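You operate a simulated robot arm through the tools that you are given. There is no shell and no other tool. Be economical: measure what you need, move in short steps, check, and stop when the job is done.

Carry out the task below with a simulated robot arm. There is one attempt and no reset: what you move stays moved.

JOB
Seal tank No. 56 and bring it to 0.4 bar with air.
Fine: narrow nut tight, vent knob closed, main air lever open; close the air knob at the mark.

It is judged by the outcome, as a careful person would: the job done as asked, and still so three seconds after it is handed in. It fails if anything else is knocked over, pushed out of place, dropped, spilled or broken. Lids that push on must go on centred and level and be pressed home; caps that screw on are set level and turned clockwise until they are tight.

ROBOT AND FRAMES
A 5-joint arm with a two-finger parallel gripper on a trunk, on a base that drives. Base frame: it is fixed to the floor where the robot stands at the start and does not move with it; the origin is under the middle of the robot, x ahead of it, y to its left, z up. Readings come in mm, rad, newtons and seconds.
It reaches about 1134 mm from its shoulder. Its first joint turns from -2.601 to 2.601 rad. Places, roughly: air knob of tank fifty-six [200, -1200, 1200]; gauge of tank No. 56 [300, -900, 1100]; main air lever [1000, 300, 1300]; narrow nut of tank fifty-six [100, -1000, 1000]; tank No. 56 [200, -1000, 700]; vent knob of tank fifty-six [200, -900, 1200]. Payload 1.57 kg.
Tool frame: the origin (TCP) lies between the finger pads and is the grasp point; the fingertips stand 30 mm ahead of it; z points along the fingers, y is the line along which they close. The gripper opens to 110 mm. The fingers are 24 mm wide and 12 mm thick; the gripper's body (48 by 112 mm) begins 78 mm behind the TCP.
Orientation is that of the tool frame in the base frame, as [roll, pitch, yaw] about the fixed x, y, z axes, in that order (R = Rz(yaw) Ry(pitch) Rx(roll)). With the fingers straight down and closing along the base's y, the tool's x points along the base's -x, its y along +y and its z along -z.

CONTROLS
- The arm moves only by the tool apply_moves. Its argument "deltas" is a list of rows, each an object (a shift or turn left out is 0, a gripper value left out holds the last) with "travel": the shift along the tool's x, y, z in units of 25 mm (1.0 is 25 mm), a list of three; "turn": the turn, a rotation vector about the tool's x, y, z in units of 6 degrees (1.0 is 6 degrees), a list of three; "jaw": the finger opening in mm, from 0 to 110. In form: [{"travel": [x, y, z], "turn": [ax, ay, az], "jaw": jaw}, ...]. A call has 1 to 12 rows; each row shifts and turns the commanded pose from where the row before left it, along the tool's axes as they then stand. A call with a number of a shift or a turn outside -1 to 1 is refused whole. Rows are played at 5 a second. More than 50 mm and 0.15 rad between two rows, or a gripper value outside its range, and nothing of the call is played. A pose out of reach is approached as far as the arm can. The call stops where the force on the tool passes 80 N (or 10 N more than at its start, if that is more) or the arm is blocked; 0.2 s more then pass. The fingers move at their own pace (about 72 mm/s each) and stop on an object; they squeeze with about 24 N. The grip force told is the motor's: it shows also when the fingers shut on nothing. Time passes only in rows, and 0.2 s behind the last, so rows that do not move let the fingers close. It gives the time, the measured TCP pose, the force on the tool (base axes), the opening and the grip force at its end, in the units of the frame above (readings bear some noise), with the torque about the TCP (base axes, N m) and any sound that the robot's microphone picked up.
- Cameras (640 x 400 px; columns grow to the right, rows downward): "scene" is now at [16.1, 120.9, 1884.9]; the picture's right is [-0.56, -0.83, 0.00], its down [-0.55, 0.37, -0.75] and it looks along [0.62, -0.42, -0.66] (base axes); focal length 247 px, centre (320, 200). "wrist" rides on the gripper at [70, 16, -141] in the tool frame; the picture's right is [-0.23, 0.97, 0.00], its down [-0.86, -0.20, -0.48] and it looks along [-0.47, -0.11, 0.88] (tool axes); focal length 222 px, centre (320, 200). There is no depth. A picture from a camera that has moved, and an enlarged one, comes with that camera's place and axes in the base frame and with its lens. The place of the scene camera against the robot may be out by one fixed shift of up to 18 mm in any direction.
- get_image(camera): a new picture of that camera. The clock stands still meanwhile.
- raise_lower(by): slides the trunk up (or, below 0, down) by that many mm; the arm and the scene camera ride with it, the base frame stays. It gives what a move gives, with no picture.
- roll_base(legs): drives the robot by 1 to 6 legs, each [ahead, turn to the left] in mm and rad, along the robot's own axes; the way and the turn of a leg run together, so that a leg with both is an arc; at most 1500 mm and 3.142 rad a leg. The arm and the cameras ride along, it lands a little off, and it stops where it bumps. It gives what a move gives.
- head_to(pan, tilt): turns the head with the scene camera to pan (to the left, within 2.705 rad either way) and tilt (down, from -0.506 to 1.204), counted from straight ahead of the robot. It gives what a move gives.
- zoom(camera, box): a new picture of the part [left, top, right, bottom] of that camera's present view, enlarged. The clock stands still meanwhile.
- hand_in(): hands the job in; it is judged then, once.

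Work in short steps. Places have to be worked out from the pictures, the camera data and where the tool is seen: move nearer, look again, correct. Check each grasp and each placing, and mend what went wrong. You have 120 turns and 98 pictures in all, those below and enlarged ones among them. Open the gripper and draw the arm clear of the work before you hand the job in, unless the task says otherwise; then end with one line.

The tools are called after "Emit:" as a command line: name --argument value ..., lists and objects as JSON in quotes. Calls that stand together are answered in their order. apply_moves: Moves the arm, as the interface text tells. Its arguments: {"type":"object","properties":{"deltas":{"type":"array","items":{"type":"object","properties":{"travel":{"type":"array","items":{"type":"number"}},"turn":{"type":"array","items":{"type":"number"}},"jaw":{"type":"number"}}}}},"required":["deltas"]} The other tools are called the same way: raise_lower (by) slides the trunk up or down; roll_base (legs) drives the base; head_to (pan, tilt) turns the head that bears the scene camera; get_image (camera) takes a picture; zoom (camera, box) takes an enlarged picture of a part of a camera's view; hand_in () hands the job in.

At the start:

```text
time_s: 0.0
ee_pos: [645.2, -104.6, 1150.5]
orientation: [-3.142, 0.002, -3.14]
wrist_force: [-0.6, -0.2, -0.8]
ft_torque: [0.02, 0.0, -0.01]
grip_width: 110.0
finger_force: 0.1
trunk travel left (down, up): [-883.0, 87.0]
robot x, y, heading: [0.2, -1.6, 0.008]
head pan, tilt: [-0.592, 0.719]
```

scene: 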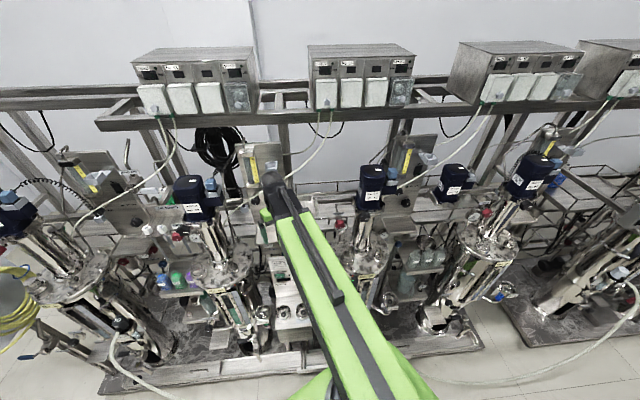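
wrist: 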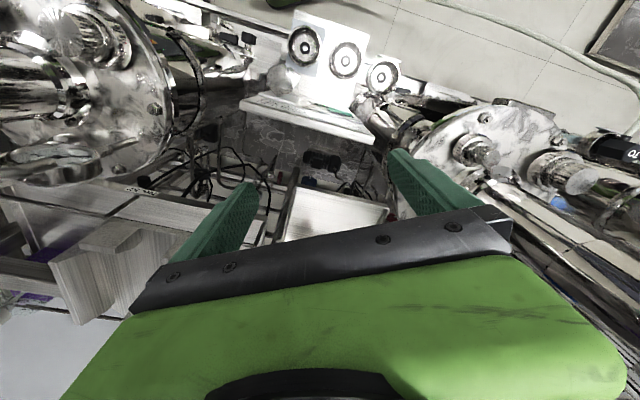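

The scene view shows a row of tanks; tank 56 should be to the right of the robot. I turn the head that way to look.

Emit:
head_to --pan -1.38 --tilt 0.7

Emit:
get_image --camera "scene"

```text
time_s: 1.1
ee_pos: [644.4, -105.0, 1150.0]
orientation: [-3.141, -0.001, 3.141]
wrist_force: [-0.6, 0.3, 0.0]
ft_torque: [0.02, 0.02, -0.01]
grip_width: 109.7
finger_force: 0.0
trunk travel left (down, up): [-883.0, 87.0]
robot x, y, heading: [0.5, 1.5, 0.006]
head pan, tilt: [-1.381, 0.7]
```

```text
95 pictures are left
camera scene: at [-37.6, 84.4, 1886.5], right [-0.98, -0.19, 0.0], down [-0.12, 0.63, -0.76], along [0.15, -0.75, -0.64], focal length 247 px, centre (320, 200)
```

scene: 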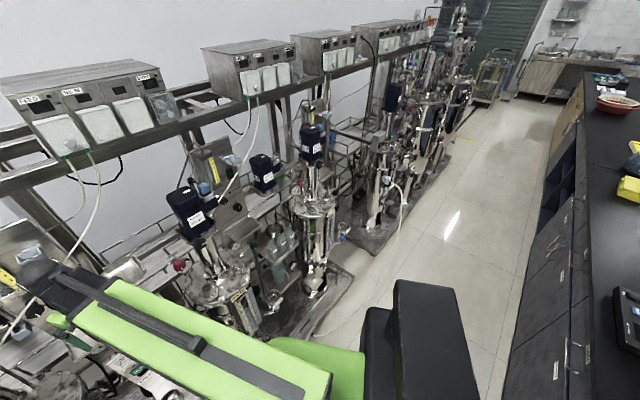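

Tank 56 should project near (315,165). I zoom there.

Emit:
zoom --camera "scene" --box '[220, 80, 380, 180]'

Emit:
zoom --camera "scene" --box '[240, 170, 400, 270]'

```text
4.00 times, centred on (300, 130) of scene
camera zoom: at [-37.6, 84.4, 1886.5], right [-0.98, -0.19, 0.0], down [-0.12, 0.63, -0.76], along [0.15, -0.75, -0.64], focal length 990 px, centre (400, 480)
```

zoom: 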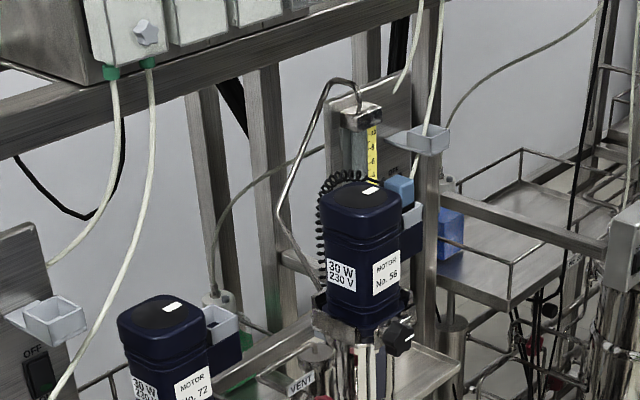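

```text
4.00 times, centred on (320, 220) of scene
camera zoom: at [-37.6, 84.4, 1886.5], right [-0.98, -0.19, 0.0], down [-0.12, 0.63, -0.76], along [0.15, -0.75, -0.64], focal length 990 px, centre (320, 120)
```

zoom: 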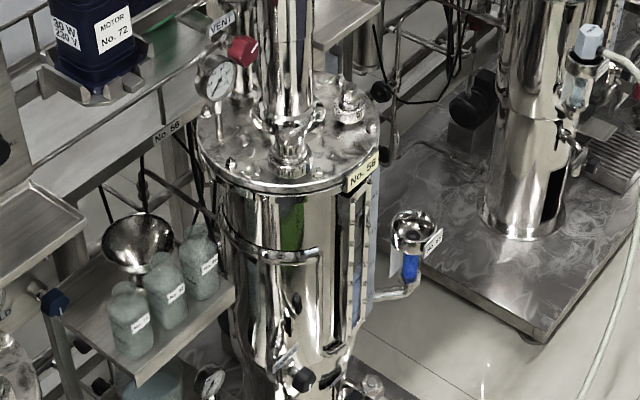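

Tank 56 is identified (red vent knob, gauge, black knob by its motor). Now I look at the main air lever at [1000,300,1300].

Emit:
head_to --pan 0.2 --tilt 0.5

Emit:
get_image --camera "scene"

```text
time_s: 2.8
ee_pos: [643.9, -105.2, 1150.9]
orientation: [-3.141, -0.001, -3.14]
wrist_force: [0.0, 0.2, -0.1]
ft_torque: [-0.03, 0.04, 0.01]
grip_width: 109.9
finger_force: 0.0
trunk travel left (down, up): [-883.0, 87.0]
robot x, y, heading: [1.6, -1.6, -0.003]
head pan, tilt: [0.201, 0.499]
```

```text
92 pictures are left
camera scene: at [35.4, 185.8, 1904.2], right [0.2, -0.98, 0.0], down [-0.47, -0.1, -0.88], along [0.86, 0.17, -0.48], focal length 247 px, centre (320, 200)
```

scene: 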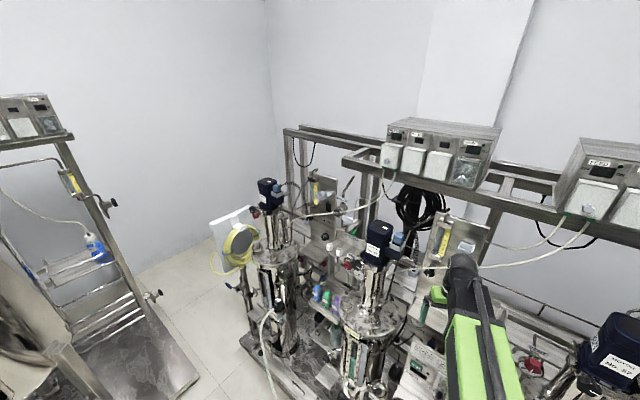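

The lever should project near (337,214); zooming there.

Emit:
zoom --camera "scene" --box '[260, 150, 420, 250]'

```text
4.00 times, centred on (340, 200) of scene
camera zoom: at [35.4, 185.8, 1904.2], right [0.2, -0.98, 0.0], down [-0.47, -0.1, -0.88], along [0.86, 0.17, -0.48], focal length 990 px, centre (240, 200)
```

zoom: 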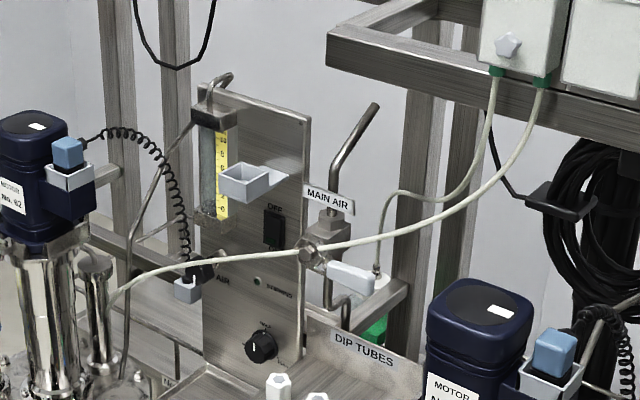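

The MAIN AIR lever (white handle) lies crosswise, so closed. Before driving along the rack I fold the arm up and back, away from the tanks.

Emit:
apply_moves --deltas '[{"travel": [0.7, 0, -1]}, {"travel": [0.7, 0, -1]}, {"travel": [0.7, 0, -1]}, {"travel": [0.7, 0, -1]}, {"travel": [0.7, 0, -1]}, {"travel": [0.7, 0, -1]}, {"travel": [1, 0, -1]}, {"travel": [1, 0, -1]}, {"travel": [1, 0, 0]}, {"travel": [1, 0, 0]}]'

Emit:
get_image --camera "scene"

```text
time_s: 5.0
ee_pos: [562.9, -105.1, 1150.2]
orientation: [-3.141, -0.001, -3.141]
wrist_force: [-0.1, -0.2, 0.1]
ft_torque: [-0.03, -0.02, 0.0]
grip_width: 110.1
finger_force: 0.0
out of reach, approached as far as the arm can: row 1, 2, 3, 4, 5, 6, 7, 8, 9, 10
trunk travel left (down, up): [-883.0, 87.0]
robot x, y, heading: [0.9, 0.6, -0.003]
head pan, tilt: [0.201, 0.499]
```

```text
90 pictures are left
camera scene: at [35.3, 185.9, 1904.3], right [0.2, -0.98, 0.0], down [-0.47, -0.1, -0.88], along [0.86, 0.18, -0.48], focal length 247 px, centre (320, 200)
```

scene: 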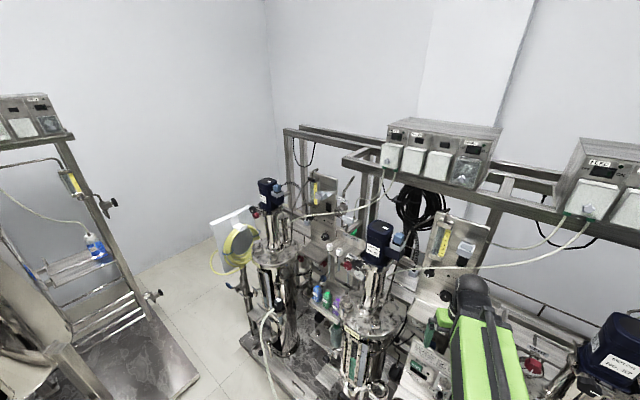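

Pointing down, the arm cannot rise further. I tilt the tool towards the horizontal to give room for folding and raising.

Emit:
apply_moves --deltas '[{"turn": [0, -1, 0]}, {"turn": [0, -1, 0]}, {"turn": [0, -1, 0]}, {"turn": [0, -1, 0]}, {"turn": [0, -1, 0]}, {"turn": [0, -1, 0]}, {"turn": [0, -1, 0]}, {"turn": [0, -1, 0]}, {"turn": [0, -1, 0]}, {"turn": [0, -1, 0]}]'

Emit:
raise_lower --by 87

```text
time_s: 6.0
ee_pos: [642.7, -123.6, 1167.2]
orientation: [3.125, 0.379, 3.123]
wrist_force: [-12.3, 0.6, -11.3]
ft_torque: [0.74, 0.29, -0.8]
grip_width: 109.5
finger_force: 0.0
out of reach, approached as far as the arm can: row 1, 2, 3, 4, 5
trunk travel left (down, up): [-883.0, 87.0]
robot x, y, heading: [1.4, 0.1, 0.002]
head pan, tilt: [0.201, 0.499]
stopped in row 5: the force on the tool passed its limit at 113 N (the readings are from after the stop); the commanded pose is now the measured one
```

```text
time_s: 7.2
ee_pos: [644.2, -124.6, 1254.0]
orientation: [3.125, 0.386, 3.124]
wrist_force: [-0.5, 0.0, 0.5]
ft_torque: [0.02, 0.0, 0.03]
grip_width: 110.1
finger_force: 0.1
trunk travel left (down, up): [-970.0, 0.0]
robot x, y, heading: [-2.8, 0.8, 0.003]
head pan, tilt: [0.201, 0.499]
```

It touched something; now it's raised and free. I check with the wrist and scene cameras.

Emit:
get_image --camera "wrist"

Emit:
head_to --pan -0.5 --tilt 0.75

Emit:
get_image --camera "scene"

```text
89 pictures are left
camera wrist: at [528.6, -109.3, 1359.7], right [0.22, 0.97, 0.1], down [0.61, -0.22, 0.76], along [0.76, -0.11, -0.64], focal length 222 px, centre (320, 200)
```

wrist: 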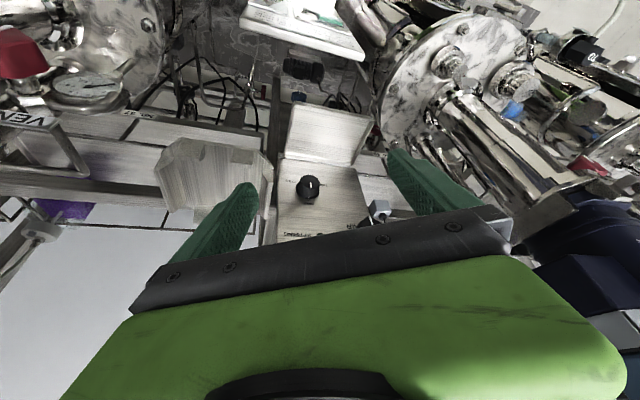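

```text
time_s: 8.3
ee_pos: [644.9, -125.4, 1253.8]
orientation: [3.123, 0.384, 3.124]
wrist_force: [-0.4, 0.7, 0.6]
ft_torque: [0.0, -0.01, 0.0]
grip_width: 109.8
finger_force: 0.0
trunk travel left (down, up): [-970.0, 0.0]
robot x, y, heading: [0.1, -1.6, -0.003]
head pan, tilt: [-0.499, 0.75]
```

```text
88 pictures are left
camera scene: at [18.8, 128.1, 1969.3], right [-0.48, -0.88, 0.0], down [-0.6, 0.33, -0.73], along [0.64, -0.35, -0.68], focal length 247 px, centre (320, 200)
```

scene: 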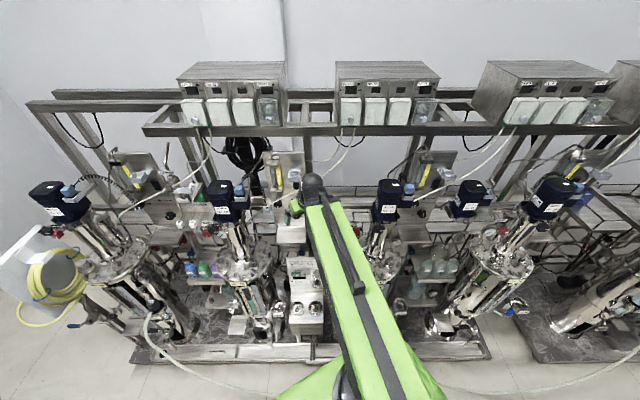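

Nothing appears displaced. I retract straight back along the tool axis in small steps.

Emit:
apply_moves --deltas '[{"travel": [0, 0, -1]}, {"travel": [0, 0, -1]}, {"travel": [0, 0, -1]}, {"turn": [0, -1, 0]}, {"turn": [0, -1, 0]}, {"turn": [0, -1, 0]}]'

```text
time_s: 9.7
ee_pos: [706.8, -143.4, 1293.1]
orientation: [3.121, 0.695, 3.117]
wrist_force: [1.0, -0.6, -0.1]
ft_torque: [0.0, 0.0, 0.0]
grip_width: 110.1
finger_force: 0.1
out of reach, approached as far as the arm can: row 1, 2, 3, 4, 5, 6
trunk travel left (down, up): [-970.0, 0.0]
robot x, y, heading: [-0.4, 0.1, 0.001]
head pan, tilt: [-0.499, 0.75]
```

The arm is at its fold limit (wrist radius ≈ 575 mm), so I'll leave it as is. I turn the robot left, away from the tanks, to run parallel with the rack, and drive 250 mm toward the lever.

Emit:
roll_base --legs '[[0, 1.02], [250, 0]]'

Emit:
head_to --pan -0.95 --tilt 0.6

Emit:
get_image --camera "scene"

```text
time_s: 11.4
ee_pos: [708.9, 106.0, 1290.2]
orientation: [3.137, 0.681, -2.811]
wrist_force: [0.3, 0.1, 0.1]
ft_torque: [0.0, 0.0, -0.03]
grip_width: 110.2
finger_force: 0.0
trunk travel left (down, up): [-970.0, 0.0]
robot x, y, heading: [-4.8, 5.7, 0.297]
head pan, tilt: [-0.499, 0.75]
stopped in leg 1: the force on the tool passed its limit at 116 N (the readings are from after the stop); the commanded pose is now the measured one
```

```text
time_s: 12.3
ee_pos: [707.8, 106.5, 1290.9]
orientation: [3.137, 0.682, -2.81]
wrist_force: [-0.9, 0.1, -0.1]
ft_torque: [0.0, -0.02, -0.03]
grip_width: 110.0
finger_force: 0.0
trunk travel left (down, up): [-970.0, 0.0]
robot x, y, heading: [-3.2, 6.4, 0.295]
head pan, tilt: [-0.949, 0.6]
```

```text
87 pictures are left
camera scene: at [-34.7, 102.1, 1982.1], right [-0.61, -0.79, 0.0], down [-0.45, 0.34, -0.83], along [0.66, -0.5, -0.56], focal length 247 px, centre (320, 200)
```

scene: 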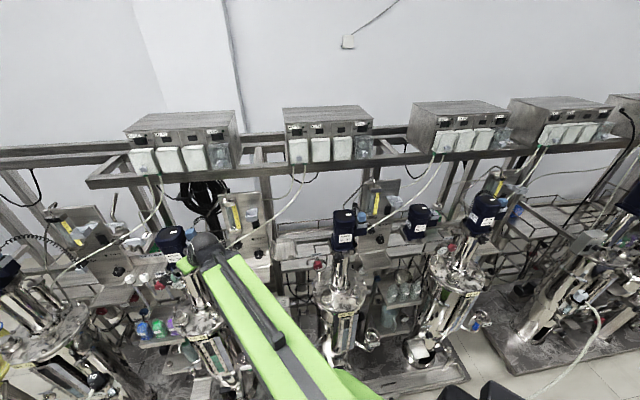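

The gripper hit the neighbouring tank's motor. I look closely.

Emit:
zoom --camera "scene" --box '[120, 190, 280, 290]'

Emit:
get_image --camera "wrist"

```text
4.00 times, centred on (200, 240) of scene
camera zoom: at [-34.7, 102.1, 1982.1], right [-0.61, -0.79, 0.0], down [-0.45, 0.34, -0.83], along [0.66, -0.5, -0.56], focal length 990 px, centre (800, 40)
```

zoom: 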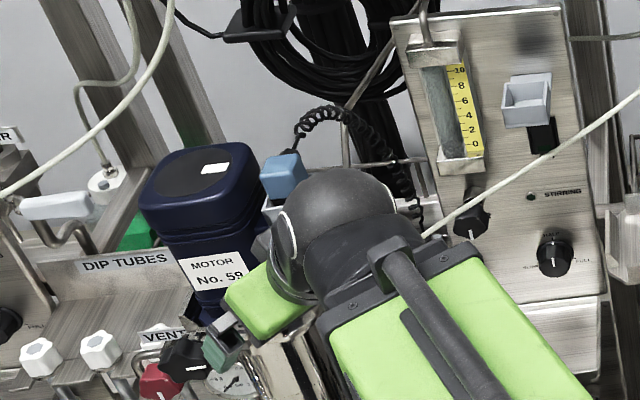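

```text
85 pictures are left
camera wrist: at [569.1, 74.4, 1356.1], right [-0.15, 0.98, 0.14], down [0.41, -0.07, 0.91], along [0.9, 0.2, -0.39], focal length 222 px, centre (320, 200)
```

wrist: 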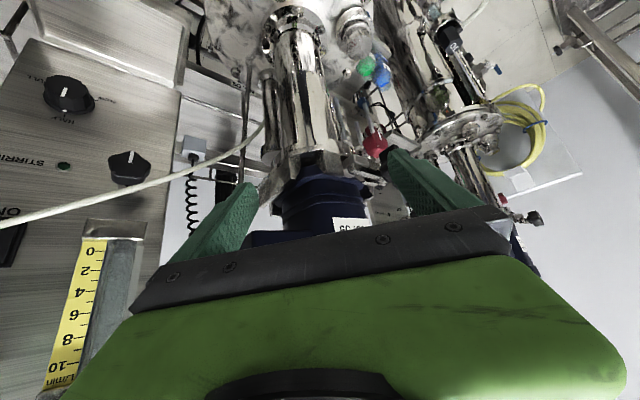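

The finger side rests against motor 59's region; nothing visibly moved. I turn back a little to the right and reverse 120 mm to gain clearance.

Emit:
roll_base --legs '[[0, -0.06], [-120, 0]]'

```text
time_s: 13.9
ee_pos: [591.8, 33.4, 1291.6]
orientation: [3.138, 0.681, -2.871]
wrist_force: [-1.5, -0.4, 0.4]
ft_torque: [-0.03, -0.04, -0.02]
grip_width: 110.0
finger_force: 0.1
trunk travel left (down, up): [-970.0, 0.0]
robot x, y, heading: [-123.4, -19.4, 0.234]
head pan, tilt: [-0.949, 0.6]
```

Clear now (≈490 mm along the rack normal). I tilt the tool up to horizontal.

Emit:
apply_moves --deltas '[{"turn": [0, -1, 0]}, {"turn": [0, -1, 0]}, {"turn": [0, -1, 0]}, {"turn": [0, -1, 0]}, {"turn": [0, -1, 0]}, {"turn": [0, -1, 0]}, {"turn": [0, -1, 0]}, {"turn": [0, -0.5, 0]}]'

```text
time_s: 15.8
ee_pos: [677.4, 32.3, 1449.7]
orientation: [3.115, 1.464, -2.894]
wrist_force: [0.4, -0.9, -0.2]
ft_torque: [0.02, -0.01, 0.0]
grip_width: 110.0
finger_force: 0.1
out of reach, approached as far as the arm can: row 1, 2, 3, 4, 5, 6, 7, 8
trunk travel left (down, up): [-970.0, 0.0]
robot x, y, heading: [-124.7, -22.6, 0.235]
head pan, tilt: [-0.949, 0.6]
```

Tool is horizontal now. I test whether the arm can draw back and how it handles sideways/up motion.

Emit:
apply_moves --deltas '[{"travel": [-1, 0, 0]}, {"travel": [-1, 0, 0]}, {"travel": [-1, 0, 0]}, {"travel": [-1, 0, 0]}]'

Emit:
apply_moves --deltas '[{"travel": [0, 0, -1]}, {"travel": [0, 0, -1]}]'

```text
time_s: 16.8
ee_pos: [681.0, 32.7, 1450.6]
orientation: [3.116, 1.466, -2.894]
wrist_force: [0.7, -0.3, 0.5]
ft_torque: [0.0, -0.01, 0.02]
grip_width: 109.9
finger_force: 0.0
out of reach, approached as far as the arm can: row 1, 2, 3, 4
trunk travel left (down, up): [-970.0, 0.0]
robot x, y, heading: [-122.8, -23.3, 0.238]
head pan, tilt: [-0.949, 0.6]
```

```text
time_s: 17.4
ee_pos: [676.9, 18.0, 1450.3]
orientation: [3.11, 1.467, -2.897]
wrist_force: [-0.2, -0.2, -0.3]
ft_torque: [0.0, -0.02, 0.02]
grip_width: 109.8
finger_force: 0.0
out of reach, approached as far as the arm can: row 1, 2
trunk travel left (down, up): [-970.0, 0.0]
robot x, y, heading: [-122.7, -22.6, 0.232]
head pan, tilt: [-0.949, 0.6]
```

Upward and backward are at limits here. I test lower and further back.

Emit:
apply_moves --deltas '[{"travel": [1, 0, 0]}, {"travel": [1, 0, 0]}, {"travel": [1, 0, 0]}, {"travel": [1, 0, 0]}]'

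Emit:
apply_moves --deltas '[{"travel": [0, 0, -1]}, {"travel": [0, 0, -1]}, {"travel": [0, 0, -1]}]'

```text
time_s: 18.4
ee_pos: [676.9, 18.1, 1450.3]
orientation: [3.117, 1.466, -2.891]
wrist_force: [-0.2, -0.9, -0.6]
ft_torque: [0.01, 0.02, 0.01]
grip_width: 110.0
finger_force: 0.1
out of reach, approached as far as the arm can: row 1, 2, 3, 4
trunk travel left (down, up): [-970.0, 0.0]
robot x, y, heading: [-118.8, -21.2, 0.233]
head pan, tilt: [-0.949, 0.6]
```

```text
time_s: 19.1
ee_pos: [673.3, -10.3, 1449.6]
orientation: [3.116, 1.466, -2.893]
wrist_force: [1.2, -0.3, -0.3]
ft_torque: [0.0, -0.01, 0.0]
grip_width: 110.1
finger_force: 0.1
out of reach, approached as far as the arm can: row 1, 2, 3
trunk travel left (down, up): [-970.0, 0.0]
robot x, y, heading: [-119.7, -22.0, 0.229]
head pan, tilt: [-0.949, 0.6]
```

The commanded pose has drifted from the actual one. I bring the command forward again so it becomes reachable.

Emit:
apply_moves --deltas '[{"travel": [0, 0, 1]}, {"travel": [0, 0, 1]}, {"travel": [0, 0, 1]}, {"travel": [0, 0, 1]}, {"travel": [0, 0, 1]}, {"travel": [0, 0, 1]}, {"travel": [0, 0, 1]}, {"travel": [0, 0, 1]}]'

```text
time_s: 20.9
ee_pos: [865.7, 43.8, 1448.0]
orientation: [3.113, 1.462, -2.895]
wrist_force: [-0.3, -0.2, -0.3]
ft_torque: [-0.02, 0.02, -0.01]
grip_width: 110.0
finger_force: 0.0
out of reach, approached as far as the arm can: row 2, 3, 5, 7
trunk travel left (down, up): [-970.0, 0.0]
robot x, y, heading: [-122.9, -24.2, 0.234]
head pan, tilt: [-0.949, 0.6]
```

The command follows the reached pose. Now I test a downward move from here (above the motors, watching z).

Emit:
apply_moves --deltas '[{"travel": [1, 0, 0]}]'

Emit:
apply_moves --deltas '[{"travel": [0, 0, -1]}, {"travel": [0, 0, -1]}, {"travel": [0, 0, -1]}, {"travel": [0, 0, -1]}]'

Emit:
apply_moves --deltas '[{"travel": [-1, 0, 0]}, {"travel": [-1, 0, 0]}]'

```text
time_s: 21.4
ee_pos: [865.6, 43.0, 1450.6]
orientation: [3.117, 1.462, -2.892]
wrist_force: [-0.4, -0.3, 0.1]
ft_torque: [-0.01, 0.0, -0.01]
grip_width: 110.4
finger_force: 0.1
out of reach, approached as far as the arm can: row 1
trunk travel left (down, up): [-970.0, 0.0]
robot x, y, heading: [-123.2, -20.0, 0.229]
head pan, tilt: [-0.949, 0.6]
```

```text
time_s: 22.4
ee_pos: [768.9, 17.7, 1450.6]
orientation: [3.112, 1.467, -2.896]
wrist_force: [-0.5, 0.0, 0.1]
ft_torque: [0.02, 0.03, -0.01]
grip_width: 110.1
finger_force: 0.0
out of reach, approached as far as the arm can: row 2, 3
trunk travel left (down, up): [-970.0, 0.0]
robot x, y, heading: [-123.6, -18.0, 0.233]
head pan, tilt: [-0.949, 0.6]
```

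```text
time_s: 22.9
ee_pos: [771.4, 17.0, 1450.3]
orientation: [3.12, 1.467, -2.891]
wrist_force: [0.6, -1.0, 0.3]
ft_torque: [0.01, 0.0, -0.05]
grip_width: 110.1
finger_force: 0.0
out of reach, approached as far as the arm can: row 1, 2
trunk travel left (down, up): [-970.0, 0.0]
robot x, y, heading: [-124.4, -23.2, 0.232]
head pan, tilt: [-0.949, 0.6]
```

z seems fixed by the trunk (a horizontal arm), with vertical motion coming from the trunk. I test sideways travel and a yaw turn.

Emit:
apply_moves --deltas '[{"travel": [0, 1, 0]}, {"travel": [0, 1, 0]}]'

Emit:
apply_moves --deltas '[{"turn": [1, 0, 0]}, {"turn": [1, 0, 0]}]'

Emit:
get_image --camera "scene"

```text
time_s: 23.6
ee_pos: [757.6, 67.3, 1449.5]
orientation: [3.116, 1.466, -2.894]
wrist_force: [0.1, 0.5, -0.3]
ft_torque: [-0.04, -0.01, -0.02]
grip_width: 109.9
finger_force: 0.0
trunk travel left (down, up): [-970.0, 0.0]
robot x, y, heading: [-120.6, -18.2, 0.232]
head pan, tilt: [-0.949, 0.6]
```

```text
time_s: 24.1
ee_pos: [756.9, 65.5, 1447.7]
orientation: [-3.034, 1.452, -2.918]
wrist_force: [-0.2, -0.2, 0.0]
ft_torque: [-0.01, 0.0, 0.01]
grip_width: 109.5
finger_force: 0.0
out of reach, approached as far as the arm can: row 2
trunk travel left (down, up): [-970.0, 0.0]
robot x, y, heading: [-119.3, -22.2, 0.234]
head pan, tilt: [-0.949, 0.6]
```

```text
84 pictures are left
camera scene: at [-147.1, 73.4, 1982.2], right [-0.66, -0.75, 0.0], down [-0.43, 0.37, -0.82], along [0.62, -0.54, -0.57], focal length 247 px, centre (320, 200)
```

scene: 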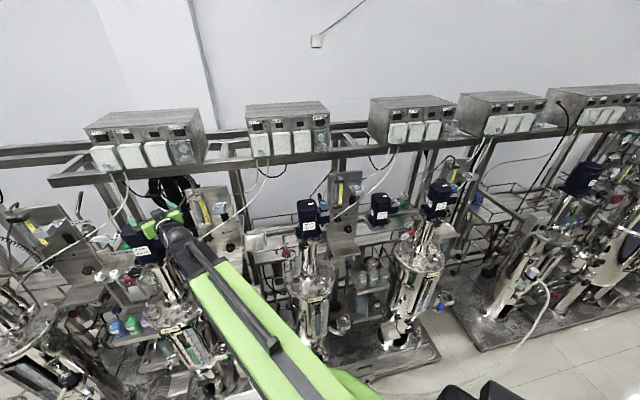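

The arm acts as a planar arm (x, y, azimuth) plus pitch and roll. I look at the arm's form and probe the yaw range.

Emit:
zoom --camera "scene" --box '[90, 180, 410, 400]'

Emit:
apply_moves --deltas '[{"turn": [-1, 0, 0]}, {"turn": [-1, 0, 0]}, {"turn": [-1, 0, 0]}, {"turn": [-1, 0, 0]}, {"turn": [-1, 0, 0]}, {"turn": [-1, 0, 0]}]'

```text
1.82 times, centred on (250, 290) of scene
camera zoom: at [-147.1, 73.4, 1982.2], right [-0.66, -0.75, 0.0], down [-0.43, 0.37, -0.82], along [0.62, -0.54, -0.57], focal length 450 px, centre (447, 36)
```

zoom: 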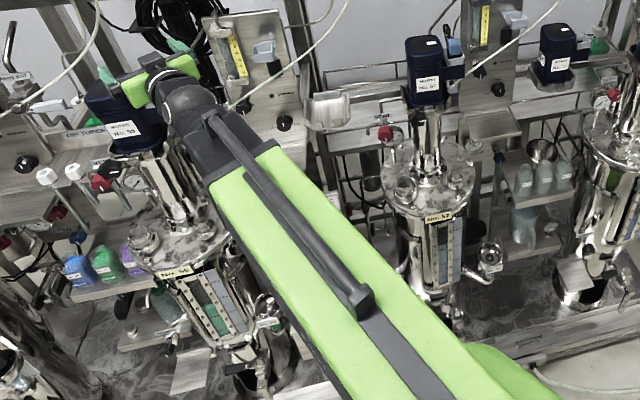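

```text
time_s: 25.6
ee_pos: [756.7, 65.5, 1450.2]
orientation: [2.633, 1.449, -2.903]
wrist_force: [0.1, -0.2, 0.3]
ft_torque: [0.0, 0.0, -0.03]
grip_width: 110.1
finger_force: 0.0
trunk travel left (down, up): [-970.0, 0.0]
robot x, y, heading: [-121.5, -23.4, 0.237]
head pan, tilt: [-0.949, 0.6]
```

Wrist yaw exists. I probe its limit to the right.

Emit:
apply_moves --deltas '[{"turn": [1, 0, 0]}, {"turn": [1, 0, 0]}, {"turn": [1, 0, 0]}, {"turn": [1, 0, 0]}, {"turn": [1, 0, 0]}, {"turn": [1, 0, 0]}, {"turn": [1, 0, 0]}, {"turn": [1, 0, 0]}, {"turn": [1, 0, 0]}, {"turn": [1, 0, 0]}, {"turn": [1, 0, 0]}, {"turn": [1, 0, 0]}]'

```text
time_s: 28.1
ee_pos: [758.4, 66.3, 1446.3]
orientation: [-2.509, 1.428, -2.943]
wrist_force: [0.7, 0.7, -0.5]
ft_torque: [0.02, 0.0, 0.02]
grip_width: 110.2
finger_force: 0.0
out of reach, approached as far as the arm can: row 7, 11
trunk travel left (down, up): [-970.0, 0.0]
robot x, y, heading: [-121.5, -21.0, 0.232]
head pan, tilt: [-0.949, 0.6]
```

Yaw works both ways; height is set by the trunk alone. Now I turn the base left (tool is above motor height) and drive about 450 mm along the aisle towards the lever.

Emit:
roll_base --legs '[[0, 0.79], [450, 0]]'

Emit:
head_to --pan -1.1 --tilt 0.6

Emit:
get_image --camera "scene"

```text
time_s: 32.9
ee_pos: [673.3, 1046.7, 1445.8]
orientation: [-2.508, 1.427, -2.153]
wrist_force: [-0.3, -0.4, 0.6]
ft_torque: [0.01, -0.02, 0.0]
grip_width: 110.0
finger_force: 0.0
trunk travel left (down, up): [-970.0, 0.0]
robot x, y, heading: [115.2, 362.6, 1.015]
head pan, tilt: [-0.949, 0.6]
```

```text
time_s: 33.6
ee_pos: [673.6, 1045.3, 1447.6]
orientation: [-2.507, 1.428, -2.155]
wrist_force: [-1.3, 0.2, 0.0]
ft_torque: [-0.01, 0.0, 0.0]
grip_width: 110.1
finger_force: 0.2
trunk travel left (down, up): [-970.0, 0.0]
robot x, y, heading: [112.9, 363.1, 1.013]
head pan, tilt: [-1.1, 0.6]
```

```text
82 pictures are left
camera scene: at [24.1, 403.1, 1982.2], right [-0.09, -1.0, 0.0], down [-0.56, 0.05, -0.83], along [0.82, -0.07, -0.56], focal length 247 px, centre (320, 200)
```

scene: 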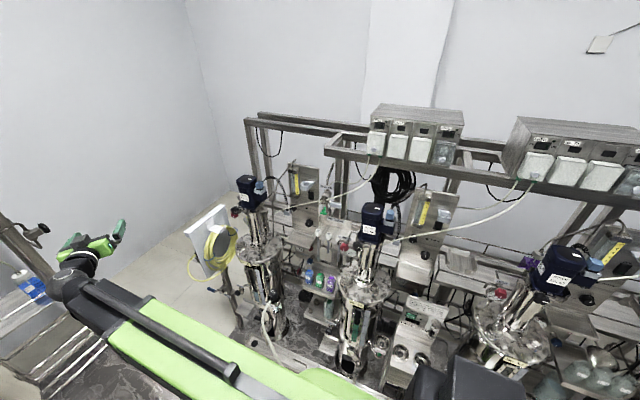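

Now zoom on the lever region and take stock.

Emit:
zoom --camera "scene" --box '[270, 165, 390, 240]'

```text
5.33 times, centred on (330, 202) of scene
camera zoom: at [24.1, 403.1, 1982.2], right [-0.09, -1.0, 0.0], down [-0.56, 0.05, -0.83], along [0.82, -0.07, -0.56], focal length 1319 px, centre (267, 187)
```

zoom: 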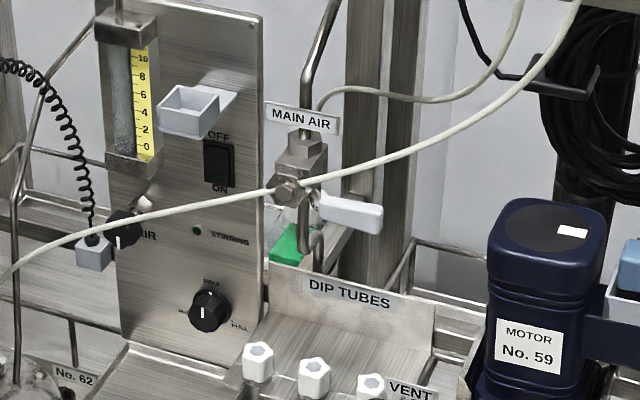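

Lever: pivot (hex) faces the aisle with the white handle pointing right. I plan to align the tool with the panel normal (azimuth ≈ −0.55), and approach. First turn in place.

Emit:
apply_moves --deltas '[{"turn": [1, 0, 0]}, {"turn": [1, 0, 0]}, {"turn": [1, 0, 0]}, {"turn": [1, 0, 0]}, {"turn": [1, 0, 0]}, {"turn": [1, 0, 0]}, {"turn": [1, 0, 0]}, {"turn": [1, 0, 0]}, {"turn": [0.6, 0, 0]}]'

```text
time_s: 35.6
ee_pos: [673.5, 1046.2, 1473.3]
orientation: [-1.618, 1.424, -2.165]
wrist_force: [0.0, 0.1, 0.5]
ft_torque: [-0.03, -0.01, 0.03]
grip_width: 109.8
finger_force: 0.1
out of reach, approached as far as the arm can: row 2, 3, 4, 5, 6, 7, 8
trunk travel left (down, up): [-970.0, 0.0]
robot x, y, heading: [112.5, 363.6, 1.013]
head pan, tilt: [-1.1, 0.6]
```

Tool axis is now along the panel normal and level. I level the roll and move diagonally towards a standoff in front of the lever.

Emit:
apply_moves --deltas '[{"turn": [0, 0, 0.7]}, {"turn": [0, 0, 0.7]}, {"travel": [0, -0.9, 1]}, {"travel": [0, -0.9, 1]}, {"travel": [0, -0.9, 1]}, {"travel": [0, -0.9, 1]}, {"travel": [0, -0.9, 1]}, {"travel": [0, -0.9, 1]}, {"travel": [0, -0.9, 1]}, {"travel": [0, -0.9, 1]}, {"travel": [0, -0.9, 1]}, {"travel": [0, -0.9, 1]}]'

Emit:
apply_moves --deltas '[{"travel": [0, -0.9, 1]}, {"travel": [0, -0.9, 1]}, {"travel": [0, -0.9, 1]}, {"travel": [0, -0.9, 1]}, {"travel": [0, -0.9, 1]}, {"travel": [0, -0.9, 1]}, {"travel": [0, -0.9, 1]}, {"travel": [0, -0.9, 0]}, {"travel": [0, -0.9, 0]}, {"travel": [0, -0.9, 0]}]'

Emit:
get_image --camera "wrist"

Emit:
get_image --camera "scene"

```text
time_s: 38.2
ee_pos: [771.2, 722.4, 1473.3]
orientation: [2.839, 1.56, 2.291]
wrist_force: [0.4, 0.3, -0.4]
ft_torque: [0.0, 0.02, -0.01]
grip_width: 110.0
finger_force: 0.1
out of reach, approached as far as the arm can: row 6
trunk travel left (down, up): [-970.0, 0.0]
robot x, y, heading: [115.2, 362.4, 1.012]
head pan, tilt: [-1.1, 0.6]
```

```text
time_s: 40.4
ee_pos: [836.3, 453.2, 1473.1]
orientation: [2.629, 1.565, 2.08]
wrist_force: [0.1, -0.6, -0.2]
ft_torque: [0.0, 0.03, 0.01]
grip_width: 109.8
finger_force: 0.1
out of reach, approached as far as the arm can: row 9, 10
trunk travel left (down, up): [-970.0, 0.0]
robot x, y, heading: [113.2, 364.0, 1.01]
head pan, tilt: [-1.1, 0.6]
```

```text
80 pictures are left
camera wrist: at [725.6, 540.4, 1405.1], right [0.51, 0.83, 0.23], down [-0.51, 0.08, 0.86], along [0.69, -0.55, 0.46], focal length 222 px, centre (320, 200)
```

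wrist: 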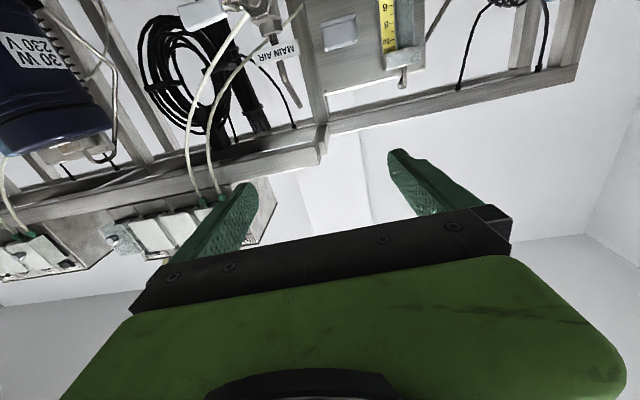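

```text
79 pictures are left
camera scene: at [24.0, 402.8, 1982.2], right [-0.09, -1.0, 0.0], down [-0.56, 0.05, -0.83], along [0.82, -0.07, -0.56], focal length 247 px, centre (320, 200)
```

scene: 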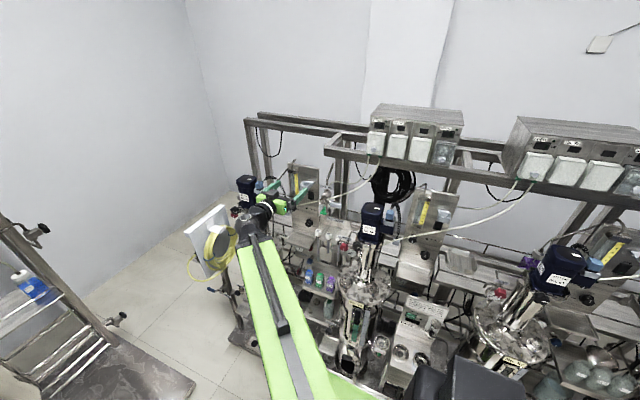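

Triangulating both scene views puts the lever pivot at about (1017, 297, 1297). I lower the trunk and view with the wrist camera.

Emit:
raise_lower --by -150

Emit:
get_image --camera "wrist"

```text
time_s: 42.2
ee_pos: [836.9, 454.0, 1322.6]
orientation: [2.675, 1.564, 2.126]
wrist_force: [-0.1, -0.6, -0.7]
ft_torque: [0.02, -0.02, -0.03]
grip_width: 110.1
finger_force: 0.0
trunk travel left (down, up): [-820.0, 150.0]
robot x, y, heading: [112.2, 363.4, 1.01]
head pan, tilt: [-1.1, 0.6]
```

```text
78 pictures are left
camera wrist: at [725.9, 540.8, 1254.9], right [0.51, 0.83, 0.23], down [-0.51, 0.08, 0.86], along [0.69, -0.55, 0.46], focal length 222 px, centre (320, 200)
```

wrist: 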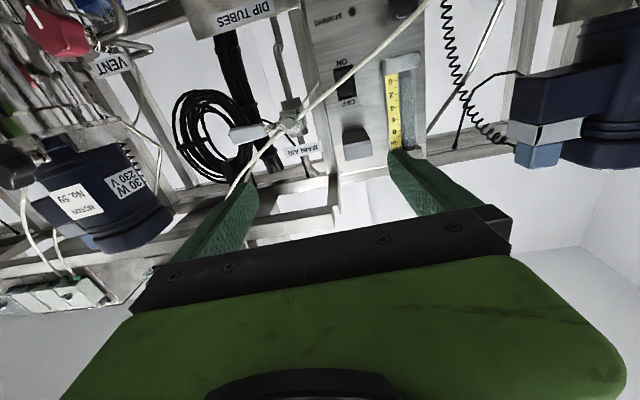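

Prediction matches the picture (pivot at ~(290,120)). I zoom to see handle, hose and stops.

Emit:
zoom --camera "wrist" --box '[200, 70, 360, 190]'

```text
3.33 times, centred on (280, 130) of wrist
camera zoom: at [725.9, 540.8, 1254.9], right [0.51, 0.83, 0.23], down [-0.51, 0.08, 0.86], along [0.69, -0.55, 0.46], focal length 740 px, centre (453, 433)
```

zoom: 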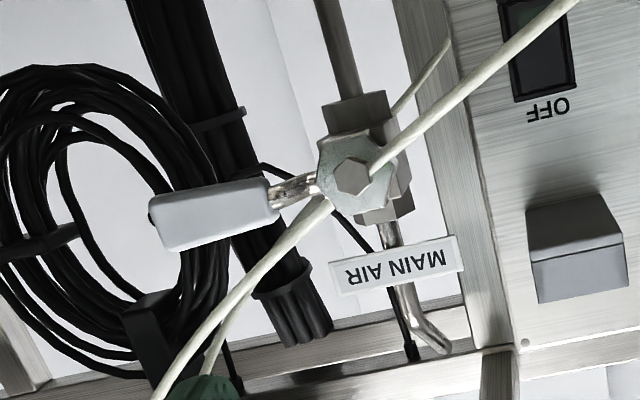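

Pivot ≈ (t 778, z 1300), handle reaching ~110 mm toward −t, horizontal. I'll roll the tool −90° so the fingers sit above/below the handle, and back the base 85 mm so the tool is in line with the handle with good reach.

Emit:
roll_base --legs '[[-90, 0]]'

Emit:
apply_moves --deltas '[{"turn": [0, 0, -1], "jaw": 60}, {"turn": [0, 0, -1]}, {"turn": [0, 0, -1]}, {"turn": [0, 0, -1]}, {"turn": [0, 0, -1]}, {"turn": [0, 0, -1]}, {"turn": [0, 0, -1]}, {"turn": [0, 0, -1]}, {"turn": [0, 0, -1]}, {"turn": [0, 0, -1]}, {"turn": [0, 0, -1]}, {"turn": [0, 0, -1]}]'

Emit:
apply_moves --deltas '[{"turn": [0, 0, -1]}, {"turn": [0, 0, -1]}, {"turn": [0, 0, -1]}]'

Emit:
get_image --camera "wrist"

```text
time_s: 43.3
ee_pos: [787.8, 374.8, 1324.8]
orientation: [2.455, 1.565, 1.903]
wrist_force: [-0.3, -0.5, -0.4]
ft_torque: [-0.02, -0.01, 0.07]
grip_width: 110.0
finger_force: 0.1
trunk travel left (down, up): [-820.0, 150.0]
robot x, y, heading: [68.1, 285.0, 1.014]
head pan, tilt: [-1.1, 0.6]
```

```text
time_s: 45.9
ee_pos: [789.1, 375.9, 1323.7]
orientation: [-1.576, 0.315, -2.121]
wrist_force: [-0.4, 0.5, 0.1]
ft_torque: [-0.02, 0.01, 0.02]
grip_width: 60.2
finger_force: 0.1
trunk travel left (down, up): [-820.0, 150.0]
robot x, y, heading: [66.1, 284.3, 1.008]
head pan, tilt: [-1.1, 0.6]
```

```text
time_s: 46.7
ee_pos: [789.5, 376.4, 1324.1]
orientation: [-1.576, 0.0, -2.12]
wrist_force: [1.1, 0.3, -0.3]
ft_torque: [-0.04, -0.02, 0.01]
grip_width: 60.0
finger_force: 0.1
trunk travel left (down, up): [-820.0, 150.0]
robot x, y, heading: [66.6, 285.1, 1.007]
head pan, tilt: [-1.1, 0.6]
```

```text
76 pictures are left
camera wrist: at [633.1, 390.4, 1308.3], right [0.11, 0.2, -0.97], down [0.04, 0.98, 0.2], along [0.99, -0.06, 0.1], focal length 222 px, centre (320, 200)
```

wrist: 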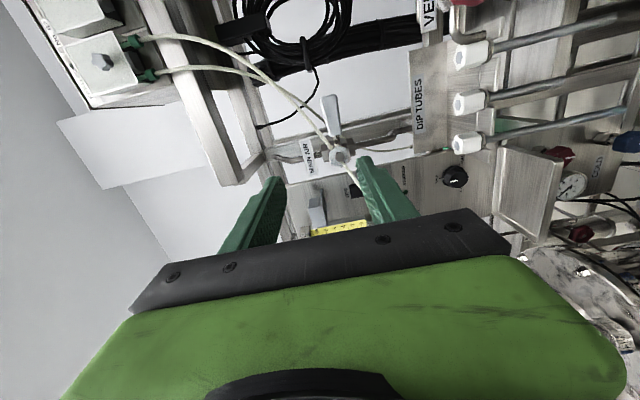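

Three views agree: handle spans t≈687–743 at d≈680, z≈1299; hose passes ~50 mm above it. I narrow the jaw to 40 mm, align (t 715, z 1299) and advance part way.

Emit:
raise_lower --by -25

Emit:
apply_moves --deltas '[{"travel": [0.72, 0, 0], "jaw": 40}, {"travel": [0, 0, 1]}, {"travel": [0, 0, 1]}, {"travel": [0, 0, 1]}, {"travel": [0, 0, 1]}, {"travel": [0, 0, 1]}]'

Emit:
get_image --camera "wrist"

```text
time_s: 47.4
ee_pos: [787.9, 376.5, 1298.9]
orientation: [-1.576, 0.001, -2.12]
wrist_force: [0.3, -0.1, 0.0]
ft_torque: [0.01, 0.02, -0.02]
grip_width: 60.0
finger_force: 0.0
trunk travel left (down, up): [-795.0, 175.0]
robot x, y, heading: [61.4, 284.5, 1.008]
head pan, tilt: [-1.1, 0.6]
```

```text
time_s: 48.8
ee_pos: [900.1, 298.6, 1298.6]
orientation: [-1.577, 0.003, -2.121]
wrist_force: [0.2, -0.9, 0.7]
ft_torque: [-0.02, -0.02, -0.03]
grip_width: 40.0
finger_force: 0.2
out of reach, approached as far as the arm can: row 1
trunk travel left (down, up): [-795.0, 175.0]
robot x, y, heading: [61.2, 286.0, 1.008]
head pan, tilt: [-1.1, 0.6]
```

```text
75 pictures are left
camera wrist: at [744.5, 313.3, 1282.8], right [0.11, 0.2, -0.97], down [0.04, 0.98, 0.21], along [0.99, -0.06, 0.1], focal length 222 px, centre (320, 200)
```

wrist: 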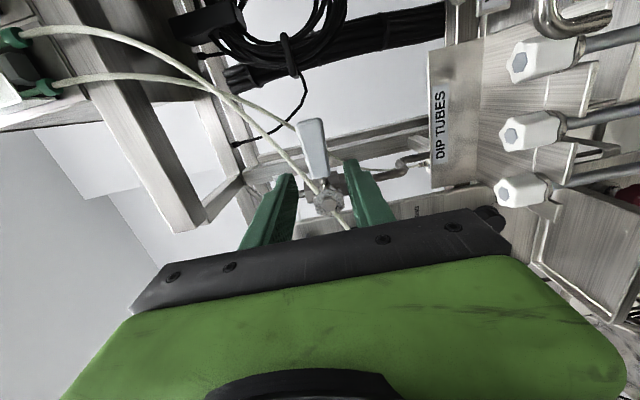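

Alignment good. I shift 9 mm toward the handle's middle and advance 65 mm so the fingers straddle it.

Emit:
apply_moves --deltas '[{"travel": [0.36, 0, 0.5]}, {"travel": [0, 0, 0.7]}, {"travel": [0, 0, 0.7]}, {"travel": [0, 0, 0.7]}]'

Emit:
get_image --camera "wrist"

Emit:
zoom --camera "scene" --box '[270, 165, 390, 240]'

```text
time_s: 49.8
ee_pos: [949.3, 258.2, 1298.3]
orientation: [-1.58, 0.003, -2.121]
wrist_force: [-0.7, 0.1, -0.9]
ft_torque: [0.01, -0.01, 0.0]
grip_width: 40.2
finger_force: 0.0
trunk travel left (down, up): [-795.0, 175.0]
robot x, y, heading: [62.9, 284.4, 1.008]
head pan, tilt: [-1.1, 0.6]
```

```text
74 pictures are left
camera wrist: at [794.8, 272.4, 1282.7], right [0.11, 0.2, -0.97], down [0.04, 0.98, 0.21], along [0.99, -0.06, 0.1], focal length 222 px, centre (320, 200)
```

wrist: 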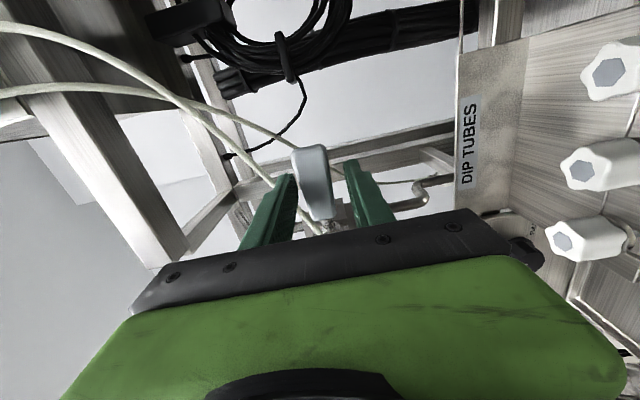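

```text
5.33 times, centred on (330, 202) of scene
camera zoom: at [-23.3, 326.5, 1807.2], right [-0.09, -1.0, 0.0], down [-0.56, 0.05, -0.82], along [0.82, -0.07, -0.57], focal length 1319 px, centre (267, 187)
```

zoom: 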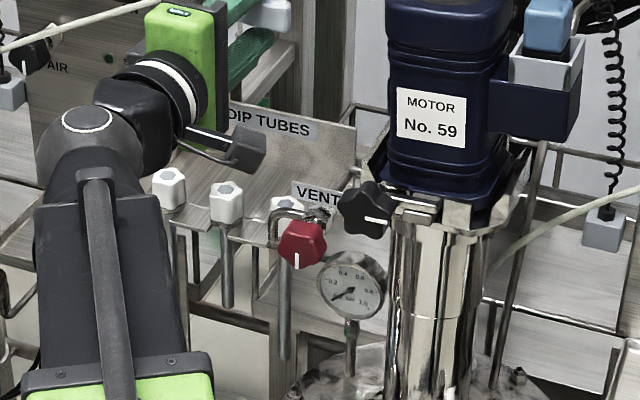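

Handle is straddled. I probe gently: raise 13 mm to see whether it turns upward (the usual counter-clockwise opening).

Emit:
raise_lower --by 13

Emit:
get_image --camera "wrist"

```text
time_s: 50.4
ee_pos: [949.6, 258.0, 1309.4]
orientation: [-1.579, 0.005, -2.119]
wrist_force: [-0.9, 0.1, -0.7]
ft_torque: [0.0, 0.0, 0.01]
grip_width: 40.3
finger_force: 0.1
trunk travel left (down, up): [-808.0, 162.0]
robot x, y, heading: [64.4, 284.8, 1.01]
head pan, tilt: [-1.1, 0.6]
```

```text
72 pictures are left
camera wrist: at [794.4, 272.4, 1295.9], right [0.11, 0.2, -0.97], down [0.04, 0.98, 0.21], along [0.99, -0.06, 0.1], focal length 222 px, centre (320, 200)
```

wrist: 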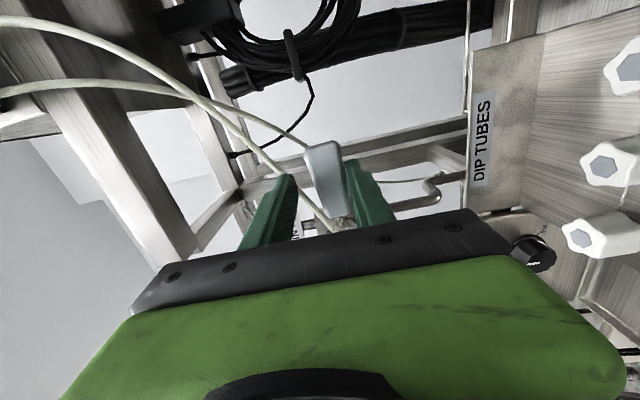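

Handle is now close to the lower finger, no contact yet. Raise 10 mm more and read the force.

Emit:
raise_lower --by 8

Emit:
get_image --camera "wrist"

```text
time_s: 51.0
ee_pos: [949.1, 258.3, 1318.8]
orientation: [-1.579, 0.004, -2.121]
wrist_force: [-0.1, -1.0, -1.0]
ft_torque: [-0.01, 0.02, -0.02]
grip_width: 41.6
finger_force: 0.9
trunk travel left (down, up): [-816.0, 154.0]
robot x, y, heading: [65.8, 286.9, 1.01]
head pan, tilt: [-1.1, 0.6]
```

```text
71 pictures are left
camera wrist: at [794.5, 272.3, 1303.8], right [0.11, 0.2, -0.97], down [0.04, 0.98, 0.21], along [0.99, -0.06, 0.1], focal length 222 px, centre (320, 200)
```

wrist: 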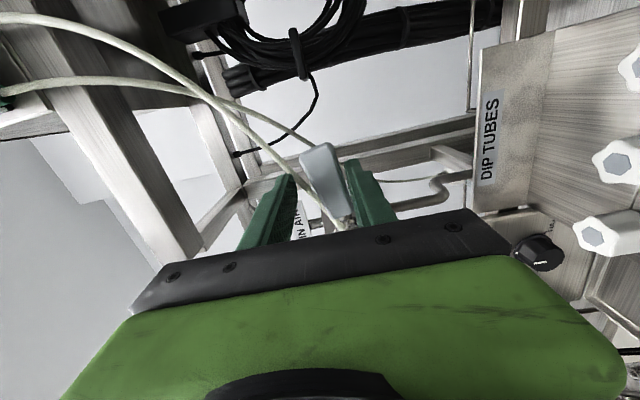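

The handle is turning freely upward. I follow the arc about its pivot: raise, shift, roll.

Emit:
raise_lower --by 11

Emit:
apply_moves --deltas '[{"travel": [-0.34, 0, 0]}, {"turn": [0, 0, -1]}, {"turn": [0, 0, -1]}, {"turn": [0, 0, -1]}, {"turn": [0, 0, -1]}]'

Emit:
raise_lower --by 16

Emit:
get_image --camera "wrist"

```text
time_s: 51.6
ee_pos: [950.2, 257.8, 1329.5]
orientation: [-1.579, 0.004, -2.12]
wrist_force: [-0.4, -0.5, -0.9]
ft_torque: [-0.02, 0.03, -0.01]
grip_width: 41.1
finger_force: 1.0
trunk travel left (down, up): [-827.0, 143.0]
robot x, y, heading: [65.3, 287.3, 1.013]
head pan, tilt: [-1.1, 0.6]
```

```text
time_s: 52.8
ee_pos: [954.1, 265.4, 1330.3]
orientation: [-1.58, -0.417, -2.119]
wrist_force: [0.2, -0.2, -0.2]
ft_torque: [0.03, -0.01, 0.02]
grip_width: 40.0
finger_force: 0.1
trunk travel left (down, up): [-827.0, 143.0]
robot x, y, heading: [64.5, 283.6, 1.011]
head pan, tilt: [-1.1, 0.6]
```

```text
time_s: 53.4
ee_pos: [955.7, 265.3, 1346.7]
orientation: [-1.581, -0.417, -2.118]
wrist_force: [0.6, -0.3, 0.1]
ft_torque: [-0.05, 0.01, 0.01]
grip_width: 40.1
finger_force: 0.0
trunk travel left (down, up): [-843.0, 127.0]
robot x, y, heading: [67.5, 281.9, 1.008]
head pan, tilt: [-1.1, 0.6]
```

```text
70 pictures are left
camera wrist: at [798.3, 278.7, 1360.8], right [-0.1, -0.15, -0.98], down [0.04, 0.99, -0.16], along [0.99, -0.06, -0.1], focal length 222 px, centre (320, 200)
```

wrist: 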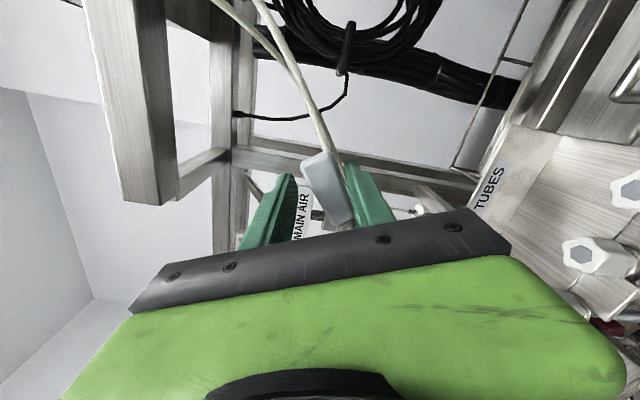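

Working well. Continue the arc to vertical.

Emit:
apply_moves --deltas '[{"travel": [-0.475, -0.21, 0]}, {"turn": [0, 0, -1]}, {"turn": [0, 0, -1]}, {"turn": [0, 0, -1]}, {"turn": [0, 0, -1]}]'

Emit:
raise_lower --by 10

Emit:
apply_moves --deltas '[{"travel": [-0.51, -0.565, 0]}, {"turn": [0, 0, -1]}, {"turn": [0, 0, -1]}, {"turn": [0, 0, -1]}, {"turn": [0, 0, -1]}]'

Emit:
get_image --camera "wrist"

```text
time_s: 54.6
ee_pos: [961.3, 276.5, 1346.5]
orientation: [-1.583, -0.836, -2.111]
wrist_force: [-0.3, 0.2, 0.3]
ft_torque: [-0.02, -0.01, 0.03]
grip_width: 40.3
finger_force: 0.0
trunk travel left (down, up): [-843.0, 127.0]
robot x, y, heading: [63.1, 282.2, 1.013]
head pan, tilt: [-1.1, 0.6]
```

```text
time_s: 55.2
ee_pos: [961.2, 276.4, 1356.5]
orientation: [-1.583, -0.835, -2.112]
wrist_force: [0.1, -0.6, 0.3]
ft_torque: [-0.02, 0.0, 0.01]
grip_width: 39.8
finger_force: 0.0
trunk travel left (down, up): [-853.0, 117.0]
robot x, y, heading: [64.2, 285.1, 1.013]
head pan, tilt: [-1.1, 0.6]
```

```text
time_s: 56.4
ee_pos: [970.8, 292.2, 1355.6]
orientation: [-1.597, -1.257, -2.097]
wrist_force: [-0.5, -0.5, -0.6]
ft_torque: [0.02, 0.01, 0.0]
grip_width: 40.5
finger_force: 0.8
trunk travel left (down, up): [-853.0, 117.0]
robot x, y, heading: [66.5, 287.4, 1.01]
head pan, tilt: [-1.1, 0.6]
```

```text
69 pictures are left
camera wrist: at [832.7, 334.2, 1418.6], right [-0.45, -0.73, -0.52], down [-0.18, 0.64, -0.75], along [0.88, -0.25, -0.42], focal length 222 px, centre (320, 200)
```

wrist: 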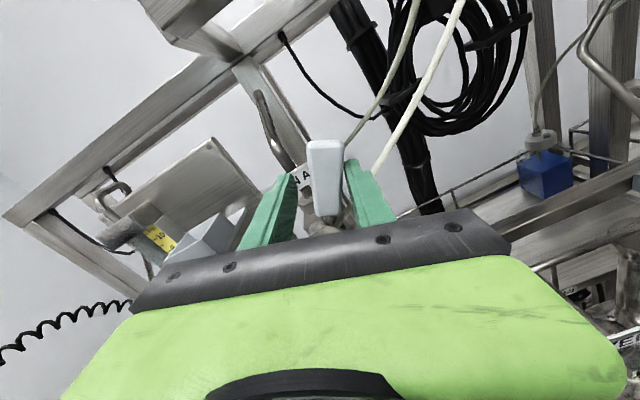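

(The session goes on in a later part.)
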